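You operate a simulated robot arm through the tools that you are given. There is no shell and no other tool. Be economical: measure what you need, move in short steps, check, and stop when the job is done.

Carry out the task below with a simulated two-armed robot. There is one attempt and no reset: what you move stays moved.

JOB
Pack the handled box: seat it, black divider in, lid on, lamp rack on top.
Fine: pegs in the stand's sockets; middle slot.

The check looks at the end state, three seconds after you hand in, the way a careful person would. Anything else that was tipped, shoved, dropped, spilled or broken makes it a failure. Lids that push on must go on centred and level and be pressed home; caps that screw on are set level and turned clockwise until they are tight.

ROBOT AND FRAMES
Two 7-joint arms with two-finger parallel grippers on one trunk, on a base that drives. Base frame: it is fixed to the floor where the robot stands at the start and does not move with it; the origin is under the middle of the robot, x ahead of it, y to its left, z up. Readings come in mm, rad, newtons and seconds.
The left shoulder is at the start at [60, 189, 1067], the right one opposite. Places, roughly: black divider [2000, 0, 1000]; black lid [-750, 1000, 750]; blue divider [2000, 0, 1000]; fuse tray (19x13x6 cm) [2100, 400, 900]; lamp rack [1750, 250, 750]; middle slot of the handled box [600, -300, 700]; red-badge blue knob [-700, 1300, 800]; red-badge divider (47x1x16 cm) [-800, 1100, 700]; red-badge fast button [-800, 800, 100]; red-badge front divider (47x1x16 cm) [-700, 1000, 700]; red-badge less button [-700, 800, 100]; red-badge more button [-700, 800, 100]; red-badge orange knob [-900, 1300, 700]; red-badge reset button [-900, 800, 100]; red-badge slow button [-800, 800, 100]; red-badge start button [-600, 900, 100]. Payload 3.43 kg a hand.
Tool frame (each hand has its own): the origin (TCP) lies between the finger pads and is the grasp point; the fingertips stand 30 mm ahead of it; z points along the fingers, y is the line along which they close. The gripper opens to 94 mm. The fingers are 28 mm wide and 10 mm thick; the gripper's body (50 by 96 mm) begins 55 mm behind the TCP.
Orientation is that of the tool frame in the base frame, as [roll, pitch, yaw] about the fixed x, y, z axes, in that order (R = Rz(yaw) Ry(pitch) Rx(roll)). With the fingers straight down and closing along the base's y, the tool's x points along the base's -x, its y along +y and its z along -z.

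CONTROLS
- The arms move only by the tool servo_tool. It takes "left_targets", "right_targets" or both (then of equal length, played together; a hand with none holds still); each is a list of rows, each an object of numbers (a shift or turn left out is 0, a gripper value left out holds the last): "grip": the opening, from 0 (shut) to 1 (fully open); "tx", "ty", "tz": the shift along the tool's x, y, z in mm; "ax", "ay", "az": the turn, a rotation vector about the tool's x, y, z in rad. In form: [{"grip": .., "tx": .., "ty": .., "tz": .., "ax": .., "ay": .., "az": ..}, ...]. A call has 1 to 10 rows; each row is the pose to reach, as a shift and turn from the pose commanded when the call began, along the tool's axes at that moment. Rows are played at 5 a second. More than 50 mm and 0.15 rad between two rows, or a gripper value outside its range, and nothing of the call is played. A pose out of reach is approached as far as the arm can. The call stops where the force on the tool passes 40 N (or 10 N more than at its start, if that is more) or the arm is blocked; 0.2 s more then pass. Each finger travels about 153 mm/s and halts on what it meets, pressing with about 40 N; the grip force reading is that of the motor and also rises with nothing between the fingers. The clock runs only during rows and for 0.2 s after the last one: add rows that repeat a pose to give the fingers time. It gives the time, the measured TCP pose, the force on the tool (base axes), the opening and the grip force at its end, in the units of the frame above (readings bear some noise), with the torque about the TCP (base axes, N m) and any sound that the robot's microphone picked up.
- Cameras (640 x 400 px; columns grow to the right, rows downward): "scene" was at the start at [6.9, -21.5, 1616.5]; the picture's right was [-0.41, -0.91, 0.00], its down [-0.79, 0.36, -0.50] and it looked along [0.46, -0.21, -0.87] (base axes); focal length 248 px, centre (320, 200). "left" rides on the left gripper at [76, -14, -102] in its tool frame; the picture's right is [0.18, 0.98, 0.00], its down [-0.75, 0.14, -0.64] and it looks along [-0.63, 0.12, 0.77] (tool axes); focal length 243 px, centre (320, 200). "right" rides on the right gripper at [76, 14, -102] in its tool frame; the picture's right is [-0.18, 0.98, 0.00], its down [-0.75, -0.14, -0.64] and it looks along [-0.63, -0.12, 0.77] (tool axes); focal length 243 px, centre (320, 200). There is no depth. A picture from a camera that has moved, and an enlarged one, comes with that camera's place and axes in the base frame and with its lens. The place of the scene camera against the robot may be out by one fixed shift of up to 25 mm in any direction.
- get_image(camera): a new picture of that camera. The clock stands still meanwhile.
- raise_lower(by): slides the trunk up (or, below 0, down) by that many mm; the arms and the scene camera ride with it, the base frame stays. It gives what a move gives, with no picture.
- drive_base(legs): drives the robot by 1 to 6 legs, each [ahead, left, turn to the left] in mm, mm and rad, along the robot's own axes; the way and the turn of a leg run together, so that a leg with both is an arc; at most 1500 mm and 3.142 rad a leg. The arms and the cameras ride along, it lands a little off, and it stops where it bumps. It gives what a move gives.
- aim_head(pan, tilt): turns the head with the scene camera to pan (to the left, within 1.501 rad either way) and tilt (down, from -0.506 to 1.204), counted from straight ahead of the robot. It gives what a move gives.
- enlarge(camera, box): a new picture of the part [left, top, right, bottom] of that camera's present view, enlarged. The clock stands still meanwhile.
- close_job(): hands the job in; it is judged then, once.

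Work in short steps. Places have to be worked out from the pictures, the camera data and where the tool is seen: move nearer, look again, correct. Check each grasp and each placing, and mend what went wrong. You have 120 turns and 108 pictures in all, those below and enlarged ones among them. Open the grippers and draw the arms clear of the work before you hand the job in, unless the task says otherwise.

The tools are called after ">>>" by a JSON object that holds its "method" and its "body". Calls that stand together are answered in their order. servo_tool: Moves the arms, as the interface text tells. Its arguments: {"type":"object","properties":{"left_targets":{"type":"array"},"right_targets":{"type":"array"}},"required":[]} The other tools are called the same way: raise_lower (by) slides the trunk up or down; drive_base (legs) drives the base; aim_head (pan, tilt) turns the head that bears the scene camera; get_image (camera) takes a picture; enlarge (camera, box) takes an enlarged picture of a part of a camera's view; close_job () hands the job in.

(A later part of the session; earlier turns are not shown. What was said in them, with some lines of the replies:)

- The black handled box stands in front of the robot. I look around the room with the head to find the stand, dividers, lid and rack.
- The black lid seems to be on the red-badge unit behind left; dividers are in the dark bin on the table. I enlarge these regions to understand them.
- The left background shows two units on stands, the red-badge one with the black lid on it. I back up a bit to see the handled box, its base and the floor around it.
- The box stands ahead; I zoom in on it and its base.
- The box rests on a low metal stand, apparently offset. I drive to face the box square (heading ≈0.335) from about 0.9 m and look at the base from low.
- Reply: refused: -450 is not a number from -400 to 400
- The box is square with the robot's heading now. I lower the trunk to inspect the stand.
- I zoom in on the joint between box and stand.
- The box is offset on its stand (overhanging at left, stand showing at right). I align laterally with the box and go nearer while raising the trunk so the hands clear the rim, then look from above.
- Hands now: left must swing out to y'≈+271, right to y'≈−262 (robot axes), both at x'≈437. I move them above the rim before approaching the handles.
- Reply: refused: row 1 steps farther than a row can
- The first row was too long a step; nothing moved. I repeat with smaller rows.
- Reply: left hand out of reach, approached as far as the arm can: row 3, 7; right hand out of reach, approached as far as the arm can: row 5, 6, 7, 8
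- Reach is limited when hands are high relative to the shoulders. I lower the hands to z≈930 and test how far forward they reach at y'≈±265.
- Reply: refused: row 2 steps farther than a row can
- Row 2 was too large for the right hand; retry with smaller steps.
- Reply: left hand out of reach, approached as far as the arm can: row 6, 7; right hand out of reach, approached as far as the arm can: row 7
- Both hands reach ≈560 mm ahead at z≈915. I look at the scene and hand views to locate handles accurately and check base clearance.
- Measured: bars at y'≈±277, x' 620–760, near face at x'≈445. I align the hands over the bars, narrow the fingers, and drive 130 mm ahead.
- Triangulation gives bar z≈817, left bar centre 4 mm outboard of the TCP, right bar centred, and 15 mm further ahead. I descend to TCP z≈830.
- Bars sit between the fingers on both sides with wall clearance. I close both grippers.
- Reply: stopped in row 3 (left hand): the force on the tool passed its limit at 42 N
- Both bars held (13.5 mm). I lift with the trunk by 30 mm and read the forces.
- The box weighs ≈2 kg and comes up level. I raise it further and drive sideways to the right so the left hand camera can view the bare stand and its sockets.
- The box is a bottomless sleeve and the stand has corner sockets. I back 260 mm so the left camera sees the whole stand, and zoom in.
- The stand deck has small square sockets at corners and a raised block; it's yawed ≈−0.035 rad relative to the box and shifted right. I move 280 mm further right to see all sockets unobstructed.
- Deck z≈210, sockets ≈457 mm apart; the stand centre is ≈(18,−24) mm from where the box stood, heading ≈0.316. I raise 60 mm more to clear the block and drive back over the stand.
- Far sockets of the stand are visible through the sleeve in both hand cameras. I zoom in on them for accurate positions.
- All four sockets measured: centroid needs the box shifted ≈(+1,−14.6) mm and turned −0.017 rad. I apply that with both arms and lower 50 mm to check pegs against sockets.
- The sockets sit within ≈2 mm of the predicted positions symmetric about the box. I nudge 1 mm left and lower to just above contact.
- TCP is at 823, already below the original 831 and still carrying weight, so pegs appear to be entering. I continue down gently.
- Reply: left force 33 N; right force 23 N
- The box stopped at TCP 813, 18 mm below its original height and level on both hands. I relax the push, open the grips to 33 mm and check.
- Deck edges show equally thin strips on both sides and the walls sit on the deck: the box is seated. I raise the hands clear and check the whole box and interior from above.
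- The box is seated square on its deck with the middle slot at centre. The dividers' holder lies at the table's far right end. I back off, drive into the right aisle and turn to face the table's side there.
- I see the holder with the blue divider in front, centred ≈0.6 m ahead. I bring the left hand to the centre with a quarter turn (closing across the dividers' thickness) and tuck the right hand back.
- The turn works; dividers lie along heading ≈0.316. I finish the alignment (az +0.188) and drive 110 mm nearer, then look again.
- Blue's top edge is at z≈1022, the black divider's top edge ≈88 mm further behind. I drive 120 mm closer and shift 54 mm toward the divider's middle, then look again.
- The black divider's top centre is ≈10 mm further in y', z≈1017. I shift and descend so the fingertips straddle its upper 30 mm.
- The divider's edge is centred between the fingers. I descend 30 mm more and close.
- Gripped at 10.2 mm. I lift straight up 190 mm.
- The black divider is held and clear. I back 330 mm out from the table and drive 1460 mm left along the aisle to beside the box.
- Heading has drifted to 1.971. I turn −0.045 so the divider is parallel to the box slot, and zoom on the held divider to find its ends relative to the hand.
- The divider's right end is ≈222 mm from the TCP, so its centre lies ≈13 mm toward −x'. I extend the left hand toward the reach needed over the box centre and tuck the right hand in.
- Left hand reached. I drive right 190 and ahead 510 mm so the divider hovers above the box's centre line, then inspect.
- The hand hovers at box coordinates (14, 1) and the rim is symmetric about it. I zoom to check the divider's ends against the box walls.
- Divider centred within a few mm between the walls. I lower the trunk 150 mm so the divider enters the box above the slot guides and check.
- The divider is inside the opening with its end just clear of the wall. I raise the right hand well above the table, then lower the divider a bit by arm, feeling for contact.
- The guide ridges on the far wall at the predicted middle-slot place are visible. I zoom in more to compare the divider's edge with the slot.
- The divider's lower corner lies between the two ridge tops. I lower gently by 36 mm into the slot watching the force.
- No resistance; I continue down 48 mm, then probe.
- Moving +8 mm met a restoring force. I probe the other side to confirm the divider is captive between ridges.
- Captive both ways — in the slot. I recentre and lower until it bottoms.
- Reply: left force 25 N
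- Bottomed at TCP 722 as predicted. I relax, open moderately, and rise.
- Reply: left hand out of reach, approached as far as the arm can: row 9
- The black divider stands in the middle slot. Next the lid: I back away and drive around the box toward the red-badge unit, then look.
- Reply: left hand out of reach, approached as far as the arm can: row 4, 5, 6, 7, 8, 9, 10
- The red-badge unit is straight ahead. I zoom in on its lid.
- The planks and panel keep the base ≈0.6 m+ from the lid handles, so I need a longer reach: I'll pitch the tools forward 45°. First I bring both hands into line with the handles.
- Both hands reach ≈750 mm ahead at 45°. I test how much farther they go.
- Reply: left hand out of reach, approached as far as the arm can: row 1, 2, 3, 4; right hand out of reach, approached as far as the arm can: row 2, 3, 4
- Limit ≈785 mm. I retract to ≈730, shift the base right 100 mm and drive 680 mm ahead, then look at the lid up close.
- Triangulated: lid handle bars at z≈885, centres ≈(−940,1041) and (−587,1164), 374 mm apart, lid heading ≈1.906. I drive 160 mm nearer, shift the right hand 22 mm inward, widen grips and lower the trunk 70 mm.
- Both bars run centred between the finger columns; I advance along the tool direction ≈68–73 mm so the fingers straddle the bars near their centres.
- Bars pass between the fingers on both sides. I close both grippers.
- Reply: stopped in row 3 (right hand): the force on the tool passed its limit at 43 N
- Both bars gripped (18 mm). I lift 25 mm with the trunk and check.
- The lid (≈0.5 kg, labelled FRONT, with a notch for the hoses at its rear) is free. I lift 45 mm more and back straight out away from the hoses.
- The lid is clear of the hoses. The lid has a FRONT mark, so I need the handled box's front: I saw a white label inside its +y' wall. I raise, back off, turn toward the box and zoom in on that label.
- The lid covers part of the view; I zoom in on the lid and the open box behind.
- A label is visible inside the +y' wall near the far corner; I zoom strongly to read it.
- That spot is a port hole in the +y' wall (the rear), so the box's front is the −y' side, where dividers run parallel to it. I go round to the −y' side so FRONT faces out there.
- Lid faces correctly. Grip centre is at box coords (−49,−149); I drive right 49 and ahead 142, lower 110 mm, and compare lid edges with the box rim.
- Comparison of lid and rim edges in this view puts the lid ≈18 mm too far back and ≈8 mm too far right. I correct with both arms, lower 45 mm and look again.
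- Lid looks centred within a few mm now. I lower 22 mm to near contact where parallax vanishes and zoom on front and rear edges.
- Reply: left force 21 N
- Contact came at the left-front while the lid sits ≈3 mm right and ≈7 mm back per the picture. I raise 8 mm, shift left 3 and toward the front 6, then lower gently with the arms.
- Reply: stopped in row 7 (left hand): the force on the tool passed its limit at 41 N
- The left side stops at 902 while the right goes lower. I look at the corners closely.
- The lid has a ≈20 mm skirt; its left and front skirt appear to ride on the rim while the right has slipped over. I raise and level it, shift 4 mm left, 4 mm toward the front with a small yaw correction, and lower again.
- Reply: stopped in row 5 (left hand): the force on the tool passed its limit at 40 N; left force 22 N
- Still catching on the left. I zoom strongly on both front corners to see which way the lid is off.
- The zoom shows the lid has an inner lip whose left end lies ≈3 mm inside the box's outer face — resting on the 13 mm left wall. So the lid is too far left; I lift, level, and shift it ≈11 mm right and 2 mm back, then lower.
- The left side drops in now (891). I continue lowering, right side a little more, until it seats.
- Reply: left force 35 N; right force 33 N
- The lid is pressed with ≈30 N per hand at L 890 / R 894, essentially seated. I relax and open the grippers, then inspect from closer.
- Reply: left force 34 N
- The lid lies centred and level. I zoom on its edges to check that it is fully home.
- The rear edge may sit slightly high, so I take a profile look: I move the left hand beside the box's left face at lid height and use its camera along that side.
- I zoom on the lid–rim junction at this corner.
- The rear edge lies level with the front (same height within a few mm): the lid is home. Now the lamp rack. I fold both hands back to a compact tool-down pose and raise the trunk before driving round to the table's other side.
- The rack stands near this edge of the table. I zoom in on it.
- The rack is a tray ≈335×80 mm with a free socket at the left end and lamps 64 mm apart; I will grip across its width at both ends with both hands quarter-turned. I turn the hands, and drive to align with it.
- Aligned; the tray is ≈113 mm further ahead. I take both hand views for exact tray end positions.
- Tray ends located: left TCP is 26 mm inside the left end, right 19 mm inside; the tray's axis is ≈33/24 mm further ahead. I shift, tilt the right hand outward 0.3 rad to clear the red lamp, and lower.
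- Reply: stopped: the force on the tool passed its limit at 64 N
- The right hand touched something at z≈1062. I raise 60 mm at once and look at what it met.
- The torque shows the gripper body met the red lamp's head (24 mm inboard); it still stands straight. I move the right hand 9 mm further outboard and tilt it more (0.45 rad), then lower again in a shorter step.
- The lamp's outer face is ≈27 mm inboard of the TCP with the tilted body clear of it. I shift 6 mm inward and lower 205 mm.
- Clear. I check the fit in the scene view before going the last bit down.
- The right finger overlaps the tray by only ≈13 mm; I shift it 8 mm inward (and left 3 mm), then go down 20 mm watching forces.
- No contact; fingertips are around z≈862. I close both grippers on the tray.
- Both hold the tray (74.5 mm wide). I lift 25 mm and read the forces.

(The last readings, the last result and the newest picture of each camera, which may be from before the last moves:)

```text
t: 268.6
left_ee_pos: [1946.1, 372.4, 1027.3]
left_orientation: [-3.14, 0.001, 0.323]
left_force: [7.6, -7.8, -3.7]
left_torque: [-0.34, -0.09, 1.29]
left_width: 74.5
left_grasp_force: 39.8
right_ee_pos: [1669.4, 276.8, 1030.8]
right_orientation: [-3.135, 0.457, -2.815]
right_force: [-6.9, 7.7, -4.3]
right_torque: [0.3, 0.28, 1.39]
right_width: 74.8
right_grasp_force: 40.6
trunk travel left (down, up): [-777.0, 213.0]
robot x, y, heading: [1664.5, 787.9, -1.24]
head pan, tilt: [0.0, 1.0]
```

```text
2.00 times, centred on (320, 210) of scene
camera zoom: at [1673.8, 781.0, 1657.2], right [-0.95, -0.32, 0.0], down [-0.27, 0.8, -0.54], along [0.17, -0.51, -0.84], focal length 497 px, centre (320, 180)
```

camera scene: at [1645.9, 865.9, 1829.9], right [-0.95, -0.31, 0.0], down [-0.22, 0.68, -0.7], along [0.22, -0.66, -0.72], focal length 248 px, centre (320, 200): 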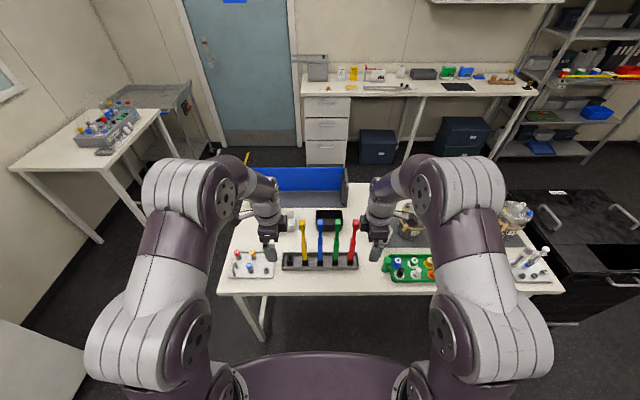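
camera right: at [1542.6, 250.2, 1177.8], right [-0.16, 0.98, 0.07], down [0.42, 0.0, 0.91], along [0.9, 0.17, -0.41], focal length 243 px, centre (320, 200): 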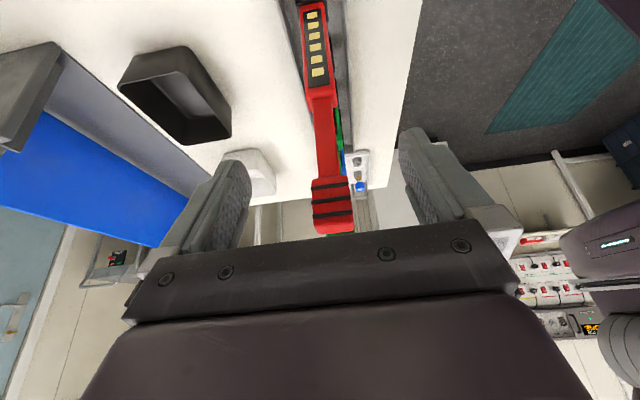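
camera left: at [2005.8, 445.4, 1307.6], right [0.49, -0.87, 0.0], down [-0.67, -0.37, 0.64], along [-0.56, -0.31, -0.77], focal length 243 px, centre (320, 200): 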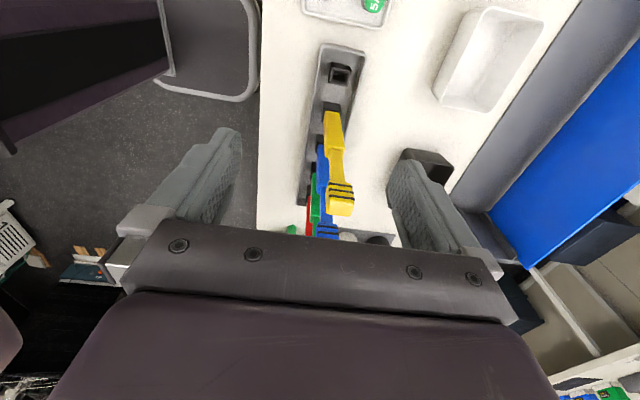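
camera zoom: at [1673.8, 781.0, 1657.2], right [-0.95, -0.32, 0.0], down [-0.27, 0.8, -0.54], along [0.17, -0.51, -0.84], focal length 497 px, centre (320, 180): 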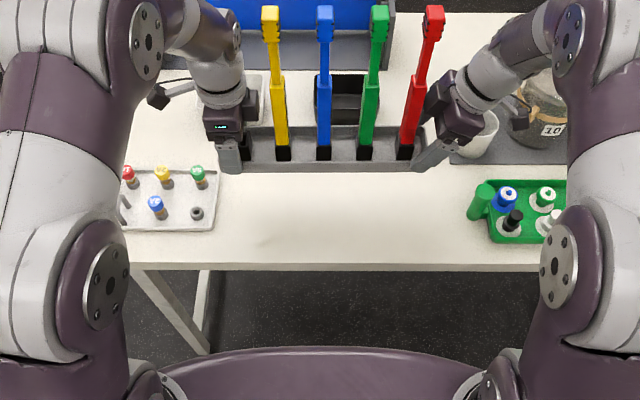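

The rack (≈0.8 kg) is held level. I raise further and drive round to the box's left (−x') side, to lay the rack lengthwise between the lid handles.

>>> {"method": "raise_lower", "body": {"by": 100}}

>>> {"method": "drive_base", "body": {"legs": [[-220, 0, 0], [0, -1120, 0], [0, -1100, 0], [0, 0, 1.565]]}}

```text
t: 270.0
left_ee_pos: [1946.3, 372.3, 1127.2]
left_orientation: [-3.141, 0.002, 0.325]
left_force: [7.2, -7.8, -1.5]
left_torque: [-0.4, 0.07, 1.41]
left_width: 74.4
left_grasp_force: 39.9
right_ee_pos: [1670.0, 276.0, 1130.4]
right_orientation: [-3.132, 0.455, -2.812]
right_force: [-7.9, 7.3, -4.9]
right_torque: [0.22, 0.5, 1.49]
right_width: 74.7
right_grasp_force: 40.2
trunk travel left (down, up): [-877.0, 113.0]
robot x, y, heading: [1665.2, 786.3, -1.239]
head pan, tilt: [0.0, 1.0]
```

```text
t: 286.1
left_ee_pos: [-106.1, 502.4, 1126.7]
left_orientation: [-3.14, 0.0, 1.885]
left_force: [7.5, 1.5, -3.2]
left_torque: [0.08, -0.21, 1.16]
left_width: 74.7
left_grasp_force: 40.1
right_ee_pos: [-12.5, 222.5, 1130.2]
right_orientation: [-3.134, 0.455, -1.254]
right_force: [-6.9, -1.7, -4.7]
right_torque: [-0.1, 0.21, 1.17]
right_width: 74.8
right_grasp_force: 40.5
trunk travel left (down, up): [-877.0, 113.0]
robot x, y, heading: [-516.3, 225.6, 0.319]
head pan, tilt: [0.0, 1.0]
```

Robot now sits left of the box facing it square. I move right 901 mm to line up.

>>> {"method": "drive_base", "body": {"legs": [[0, -901, 0]]}}

```text
t: 290.8
left_ee_pos: [172.8, -338.6, 1127.4]
left_orientation: [-3.14, 0.001, 1.886]
left_force: [7.8, 3.8, -2.9]
left_torque: [-0.05, -0.26, 1.27]
left_width: 74.7
left_grasp_force: 40.3
right_ee_pos: [267.6, -616.6, 1129.9]
right_orientation: [-3.134, 0.455, -1.252]
right_force: [-7.9, -4.1, -5.3]
right_torque: [-0.32, 0.19, 1.28]
right_width: 74.8
right_grasp_force: 40.1
trunk travel left (down, up): [-877.0, 113.0]
robot x, y, heading: [-239.4, -621.3, 0.32]
head pan, tilt: [0.0, 1.0]
```

Tray centre is at y≈−54; I shift 14 mm right and drive 380 mm ahead over the lid, then check with a picture.

>>> {"method": "drive_base", "body": {"legs": [[0, -14, 0], [378, 0, 0]]}}

>>> {"method": "raise_lower", "body": {"by": -190}}

>>> {"method": "enlarge", "body": {"camera": "scene", "box": [180, 100, 460, 320]}}

```text
t: 293.5
left_ee_pos: [524.2, -229.5, 1127.7]
left_orientation: [-3.141, 0.001, 1.897]
left_force: [4.5, 4.2, -4.3]
left_torque: [0.23, -0.07, 0.79]
left_width: 75.0
left_grasp_force: 40.5
right_ee_pos: [622.2, -506.1, 1131.7]
right_orientation: [-3.135, 0.455, -1.242]
right_force: [-5.5, -3.6, -2.5]
right_torque: [0.08, 0.19, 0.88]
right_width: 74.7
right_grasp_force: 39.9
trunk travel left (down, up): [-877.0, 113.0]
robot x, y, heading: [112.1, -513.3, 0.334]
head pan, tilt: [0.0, 1.0]
```

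```text
t: 295.6
left_ee_pos: [526.5, -229.8, 937.5]
left_orientation: [3.141, 0.002, 1.897]
left_force: [2.9, 3.3, -4.9]
left_torque: [0.24, 0.13, 0.57]
left_width: 74.7
left_grasp_force: 39.9
right_ee_pos: [622.9, -505.6, 940.4]
right_orientation: [-3.135, 0.455, -1.242]
right_force: [-3.1, -3.0, -3.5]
right_torque: [0.09, 0.0, 0.6]
right_width: 75.1
right_grasp_force: 40.0
trunk travel left (down, up): [-687.0, 303.0]
robot x, y, heading: [114.4, -514.5, 0.332]
head pan, tilt: [0.0, 1.0]
```

```text
1.82 times, centred on (320, 210) of scene
camera zoom: at [129.7, -502.4, 1567.3], right [0.33, -0.95, 0.0], down [-0.8, -0.27, -0.54], along [0.51, 0.18, -0.84], focal length 452 px, centre (320, 182)
```

zoom: 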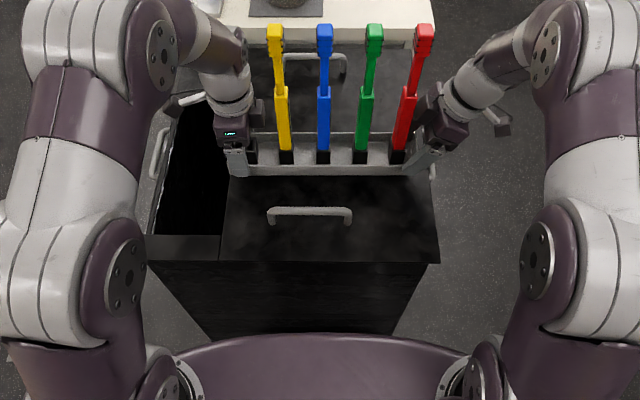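

The tray lies over the lid between the two handles with margin at both ends. I lower 42 mm, then gently by arm until it touches.

>>> {"method": "raise_lower", "body": {"by": -42}}

>>> {"method": "servo_tool", "body": {"left_targets": [{"tz": 2}, {"tz": 4}, {"tz": 6}, {"tz": 8}, {"tz": 10}, {"tz": 12}, {"tz": 14}, {"tz": 16}], "right_targets": [{"tx": 0.9, "tz": 1.8}, {"tx": 1.7, "tz": 3.6}, {"tx": 2.6, "tz": 5.4}, {"tx": 3.5, "tz": 7.2}, {"tx": 4.4, "tz": 9}, {"tx": 5.2, "tz": 10.8}, {"tx": 6.1, "tz": 12.6}, {"tx": 7, "tz": 14.4}]}}

```text
t: 296.4
left_ee_pos: [525.7, -229.3, 901.1]
left_orientation: [3.132, 0.003, 1.898]
left_force: [13.2, 7.5, 19.5]
left_torque: [0.36, 0.56, 0.88]
left_width: 74.6
left_grasp_force: 40.2
right_ee_pos: [622.9, -505.7, 902.3]
right_orientation: [-3.124, 0.456, -1.238]
right_force: [0.9, -2.1, 34.8]
right_torque: [0.56, 0.66, 0.63]
right_width: 74.8
right_grasp_force: 39.9
trunk travel left (down, up): [-645.0, 345.0]
robot x, y, heading: [113.8, -509.2, 0.33]
head pan, tilt: [0.0, 1.0]
```

```text
t: 296.9
left_ee_pos: [525.8, -228.3, 899.8]
left_orientation: [3.124, 0.002, 1.897]
left_force: [-2.8, 3.4, 18.6]
left_torque: [-0.33, 1.2, 0.3]
left_width: 74.8
left_grasp_force: 39.9
right_ee_pos: [622.5, -506.9, 901.9]
right_orientation: [-3.119, 0.457, -1.235]
right_force: [-5.9, -5.8, 21.2]
right_torque: [-0.36, 0.86, 0.4]
right_width: 74.9
right_grasp_force: 40.0
trunk travel left (down, up): [-645.0, 345.0]
robot x, y, heading: [112.5, -508.8, 0.332]
head pan, tilt: [0.0, 1.0]
stopped in row 2 (left hand): the force on the tool passed its limit at 40 N (the readings are from after the stop); the commanded pose is now the measured one
```

Both ends are in contact at TCP 900–902. I relax slightly, open the grippers gradually.

>>> {"method": "servo_tool", "body": {"left_targets": [{"tz": -1, "grip": 0.8}, {"tz": -1, "grip": 0.85}, {"tz": -1, "grip": 0.95}, {"tz": -1, "grip": 1.0}, {"tz": -1, "grip": 1.0}], "right_targets": [{"tx": -0.4, "tz": -0.9, "grip": 0.8}, {"tx": -0.4, "tz": -0.9, "grip": 0.85}, {"tx": -0.4, "tz": -0.9, "grip": 0.95}, {"tx": -0.4, "tz": -0.9, "grip": 1.0}, {"tx": -0.4, "tz": -0.9, "grip": 1.0}]}}

>>> {"method": "enlarge", "body": {"camera": "scene", "box": [200, 110, 440, 290]}}

```text
t: 298.1
left_ee_pos: [528.3, -229.3, 897.2]
left_orientation: [3.129, 0.002, 1.896]
left_force: [-0.3, 0.0, 1.1]
left_torque: [0.01, 0.0, 0.04]
left_width: 94.0
left_grasp_force: 0.1
right_ee_pos: [624.7, -506.2, 899.8]
right_orientation: [-3.126, 0.455, -1.239]
right_force: [-0.2, 0.8, 0.3]
right_torque: [-0.06, -0.02, 0.02]
right_width: 93.8
right_grasp_force: 0.0
trunk travel left (down, up): [-645.0, 345.0]
robot x, y, heading: [114.8, -509.7, 0.334]
head pan, tilt: [0.0, 1.0]
```

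```text
2.22 times, centred on (320, 200) of scene
camera zoom: at [129.4, -502.5, 1525.2], right [0.33, -0.95, 0.0], down [-0.8, -0.27, -0.54], along [0.51, 0.18, -0.84], focal length 552 px, centre (320, 200)
```

zoom: 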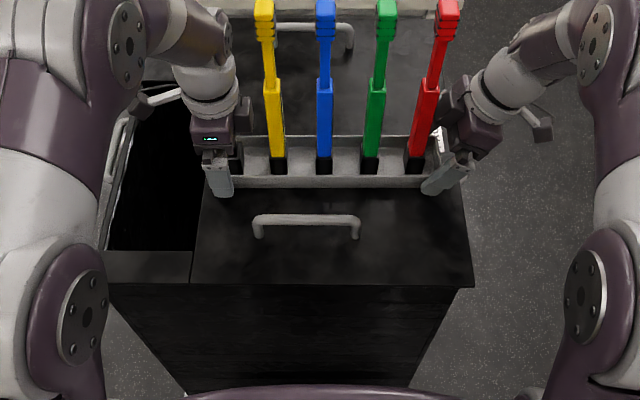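

The rack stands upright on the lid. I raise the hands straight up clear of the lamps, then back away and take a last look.

>>> {"method": "raise_lower", "body": {"by": 340}}

>>> {"method": "drive_base", "body": {"legs": [[-500, 0, 0]]}}

>>> {"method": "aim_head", "body": {"pan": 0.0, "tilt": 0.75}}

>>> {"method": "enlarge", "body": {"camera": "scene", "box": [180, 80, 460, 300]}}

```text
t: 301.4
left_ee_pos: [529.2, -228.0, 1237.7]
left_orientation: [3.131, 0.003, 1.898]
left_force: [0.1, 0.2, -0.7]
left_torque: [0.01, 0.02, 0.01]
left_width: 93.8
left_grasp_force: 0.0
right_ee_pos: [624.9, -505.0, 1239.4]
right_orientation: [-3.126, 0.456, -1.24]
right_force: [0.2, 0.8, 0.0]
right_torque: [0.04, 0.03, 0.01]
right_width: 93.9
right_grasp_force: 0.0
trunk travel left (down, up): [-985.0, 5.0]
robot x, y, heading: [110.7, -510.1, 0.332]
head pan, tilt: [0.0, 1.0]
```

```text
t: 304.4
left_ee_pos: [53.5, -387.4, 1236.6]
left_orientation: [3.135, 0.003, 1.913]
left_force: [0.4, 0.7, 0.4]
left_torque: [-0.03, 0.04, -0.02]
left_width: 93.9
left_grasp_force: 0.1
right_ee_pos: [155.4, -662.0, 1239.2]
right_orientation: [-3.127, 0.456, -1.225]
right_force: [-0.4, -0.4, -0.2]
right_torque: [-0.03, -0.01, 0.0]
right_width: 93.9
right_grasp_force: 0.1
trunk travel left (down, up): [-985.0, 5.0]
robot x, y, heading: [-355.1, -682.1, 0.347]
head pan, tilt: [0.0, 1.0]
```

```text
t: 305.1
left_ee_pos: [51.2, -389.2, 1238.4]
left_orientation: [3.13, 0.004, 1.913]
left_force: [0.7, 0.2, 0.3]
left_torque: [-0.01, 0.01, 0.01]
left_width: 94.1
left_grasp_force: 0.0
right_ee_pos: [152.2, -664.8, 1239.7]
right_orientation: [-3.126, 0.455, -1.224]
right_force: [1.3, 0.2, 0.1]
right_torque: [-0.02, 0.0, -0.03]
right_width: 94.0
right_grasp_force: 0.1
trunk travel left (down, up): [-985.0, 5.0]
robot x, y, heading: [-357.2, -678.7, 0.349]
head pan, tilt: [0.0, 0.75]
```

```text
1.82 times, centred on (320, 190) of scene
camera zoom: at [-330.8, -664.7, 1884.3], right [0.34, -0.94, 0.0], down [-0.64, -0.23, -0.73], along [0.69, 0.25, -0.68], focal length 452 px, centre (320, 218)
```

zoom: 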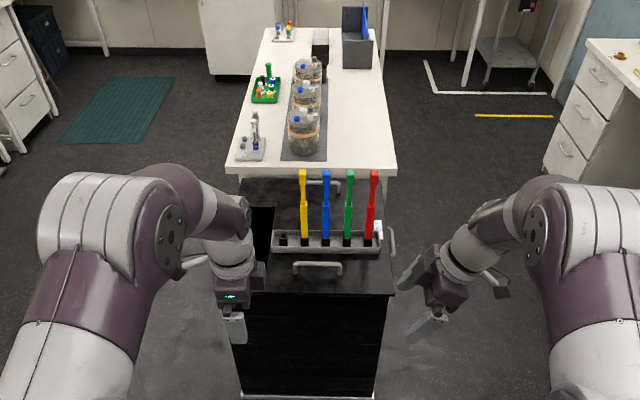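

Everything stands in place. I use the last picture to check the lid's near edge.

>>> {"method": "enlarge", "body": {"camera": "scene", "box": [275, 165, 375, 255]}}

```text
4.44 times, centred on (325, 210) of scene
camera zoom: at [-330.8, -664.7, 1884.3], right [0.34, -0.94, 0.0], down [-0.64, -0.23, -0.73], along [0.69, 0.25, -0.68], focal length 1105 px, centre (298, 156)
```

zoom: 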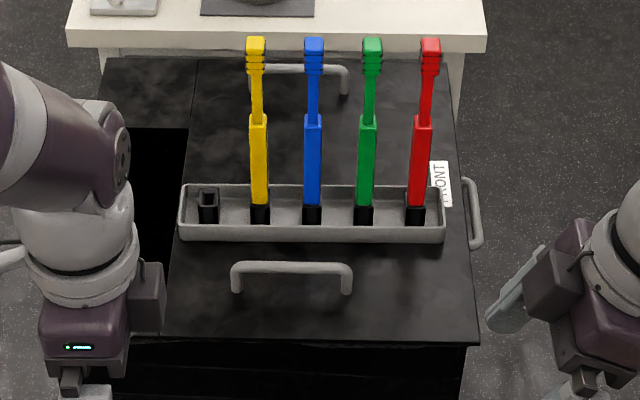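

The rack stands upright on the lid between its handles, the lid lies flat, and both hands are open and clear, so I hand the job in.

>>> {"method": "close_job", "body": {}}

```text
The job is handed in.
```

I handed the job in: the box is on its stand, the black divider is in the middle slot, the lid is on and the lamp rack is on top. Three things are less than certain: which way the lid faces, how exactly it is centred, and one bump while picking up the rack.

- **Box:** it dropped 18 mm into the stand and the walls now sit on the deck, so the pegs look fully in the sockets.
- **Divider:** it is held by the ridges on both sides and bottomed in the slot.
- **Lid:**
  - The lid is marked FRONT, and I pointed that away from the small hole in the box wall, taking the hole side as the back. Nothing on the box confirmed it.
  - It dropped in after a few tries and I pressed it with about 30 N per hand. It looks level, but it may be a few millimetres off centre.
- **Lamp rack:**
  - It stands upright between the lid handles, with one end close to the edge of the lid's rear notch.
  - While I was lowering the right hand to pick it up, the hand met something with a force of about 64 N, most likely the top of the red lamp. The lamp still stood straight and nothing else looked moved.
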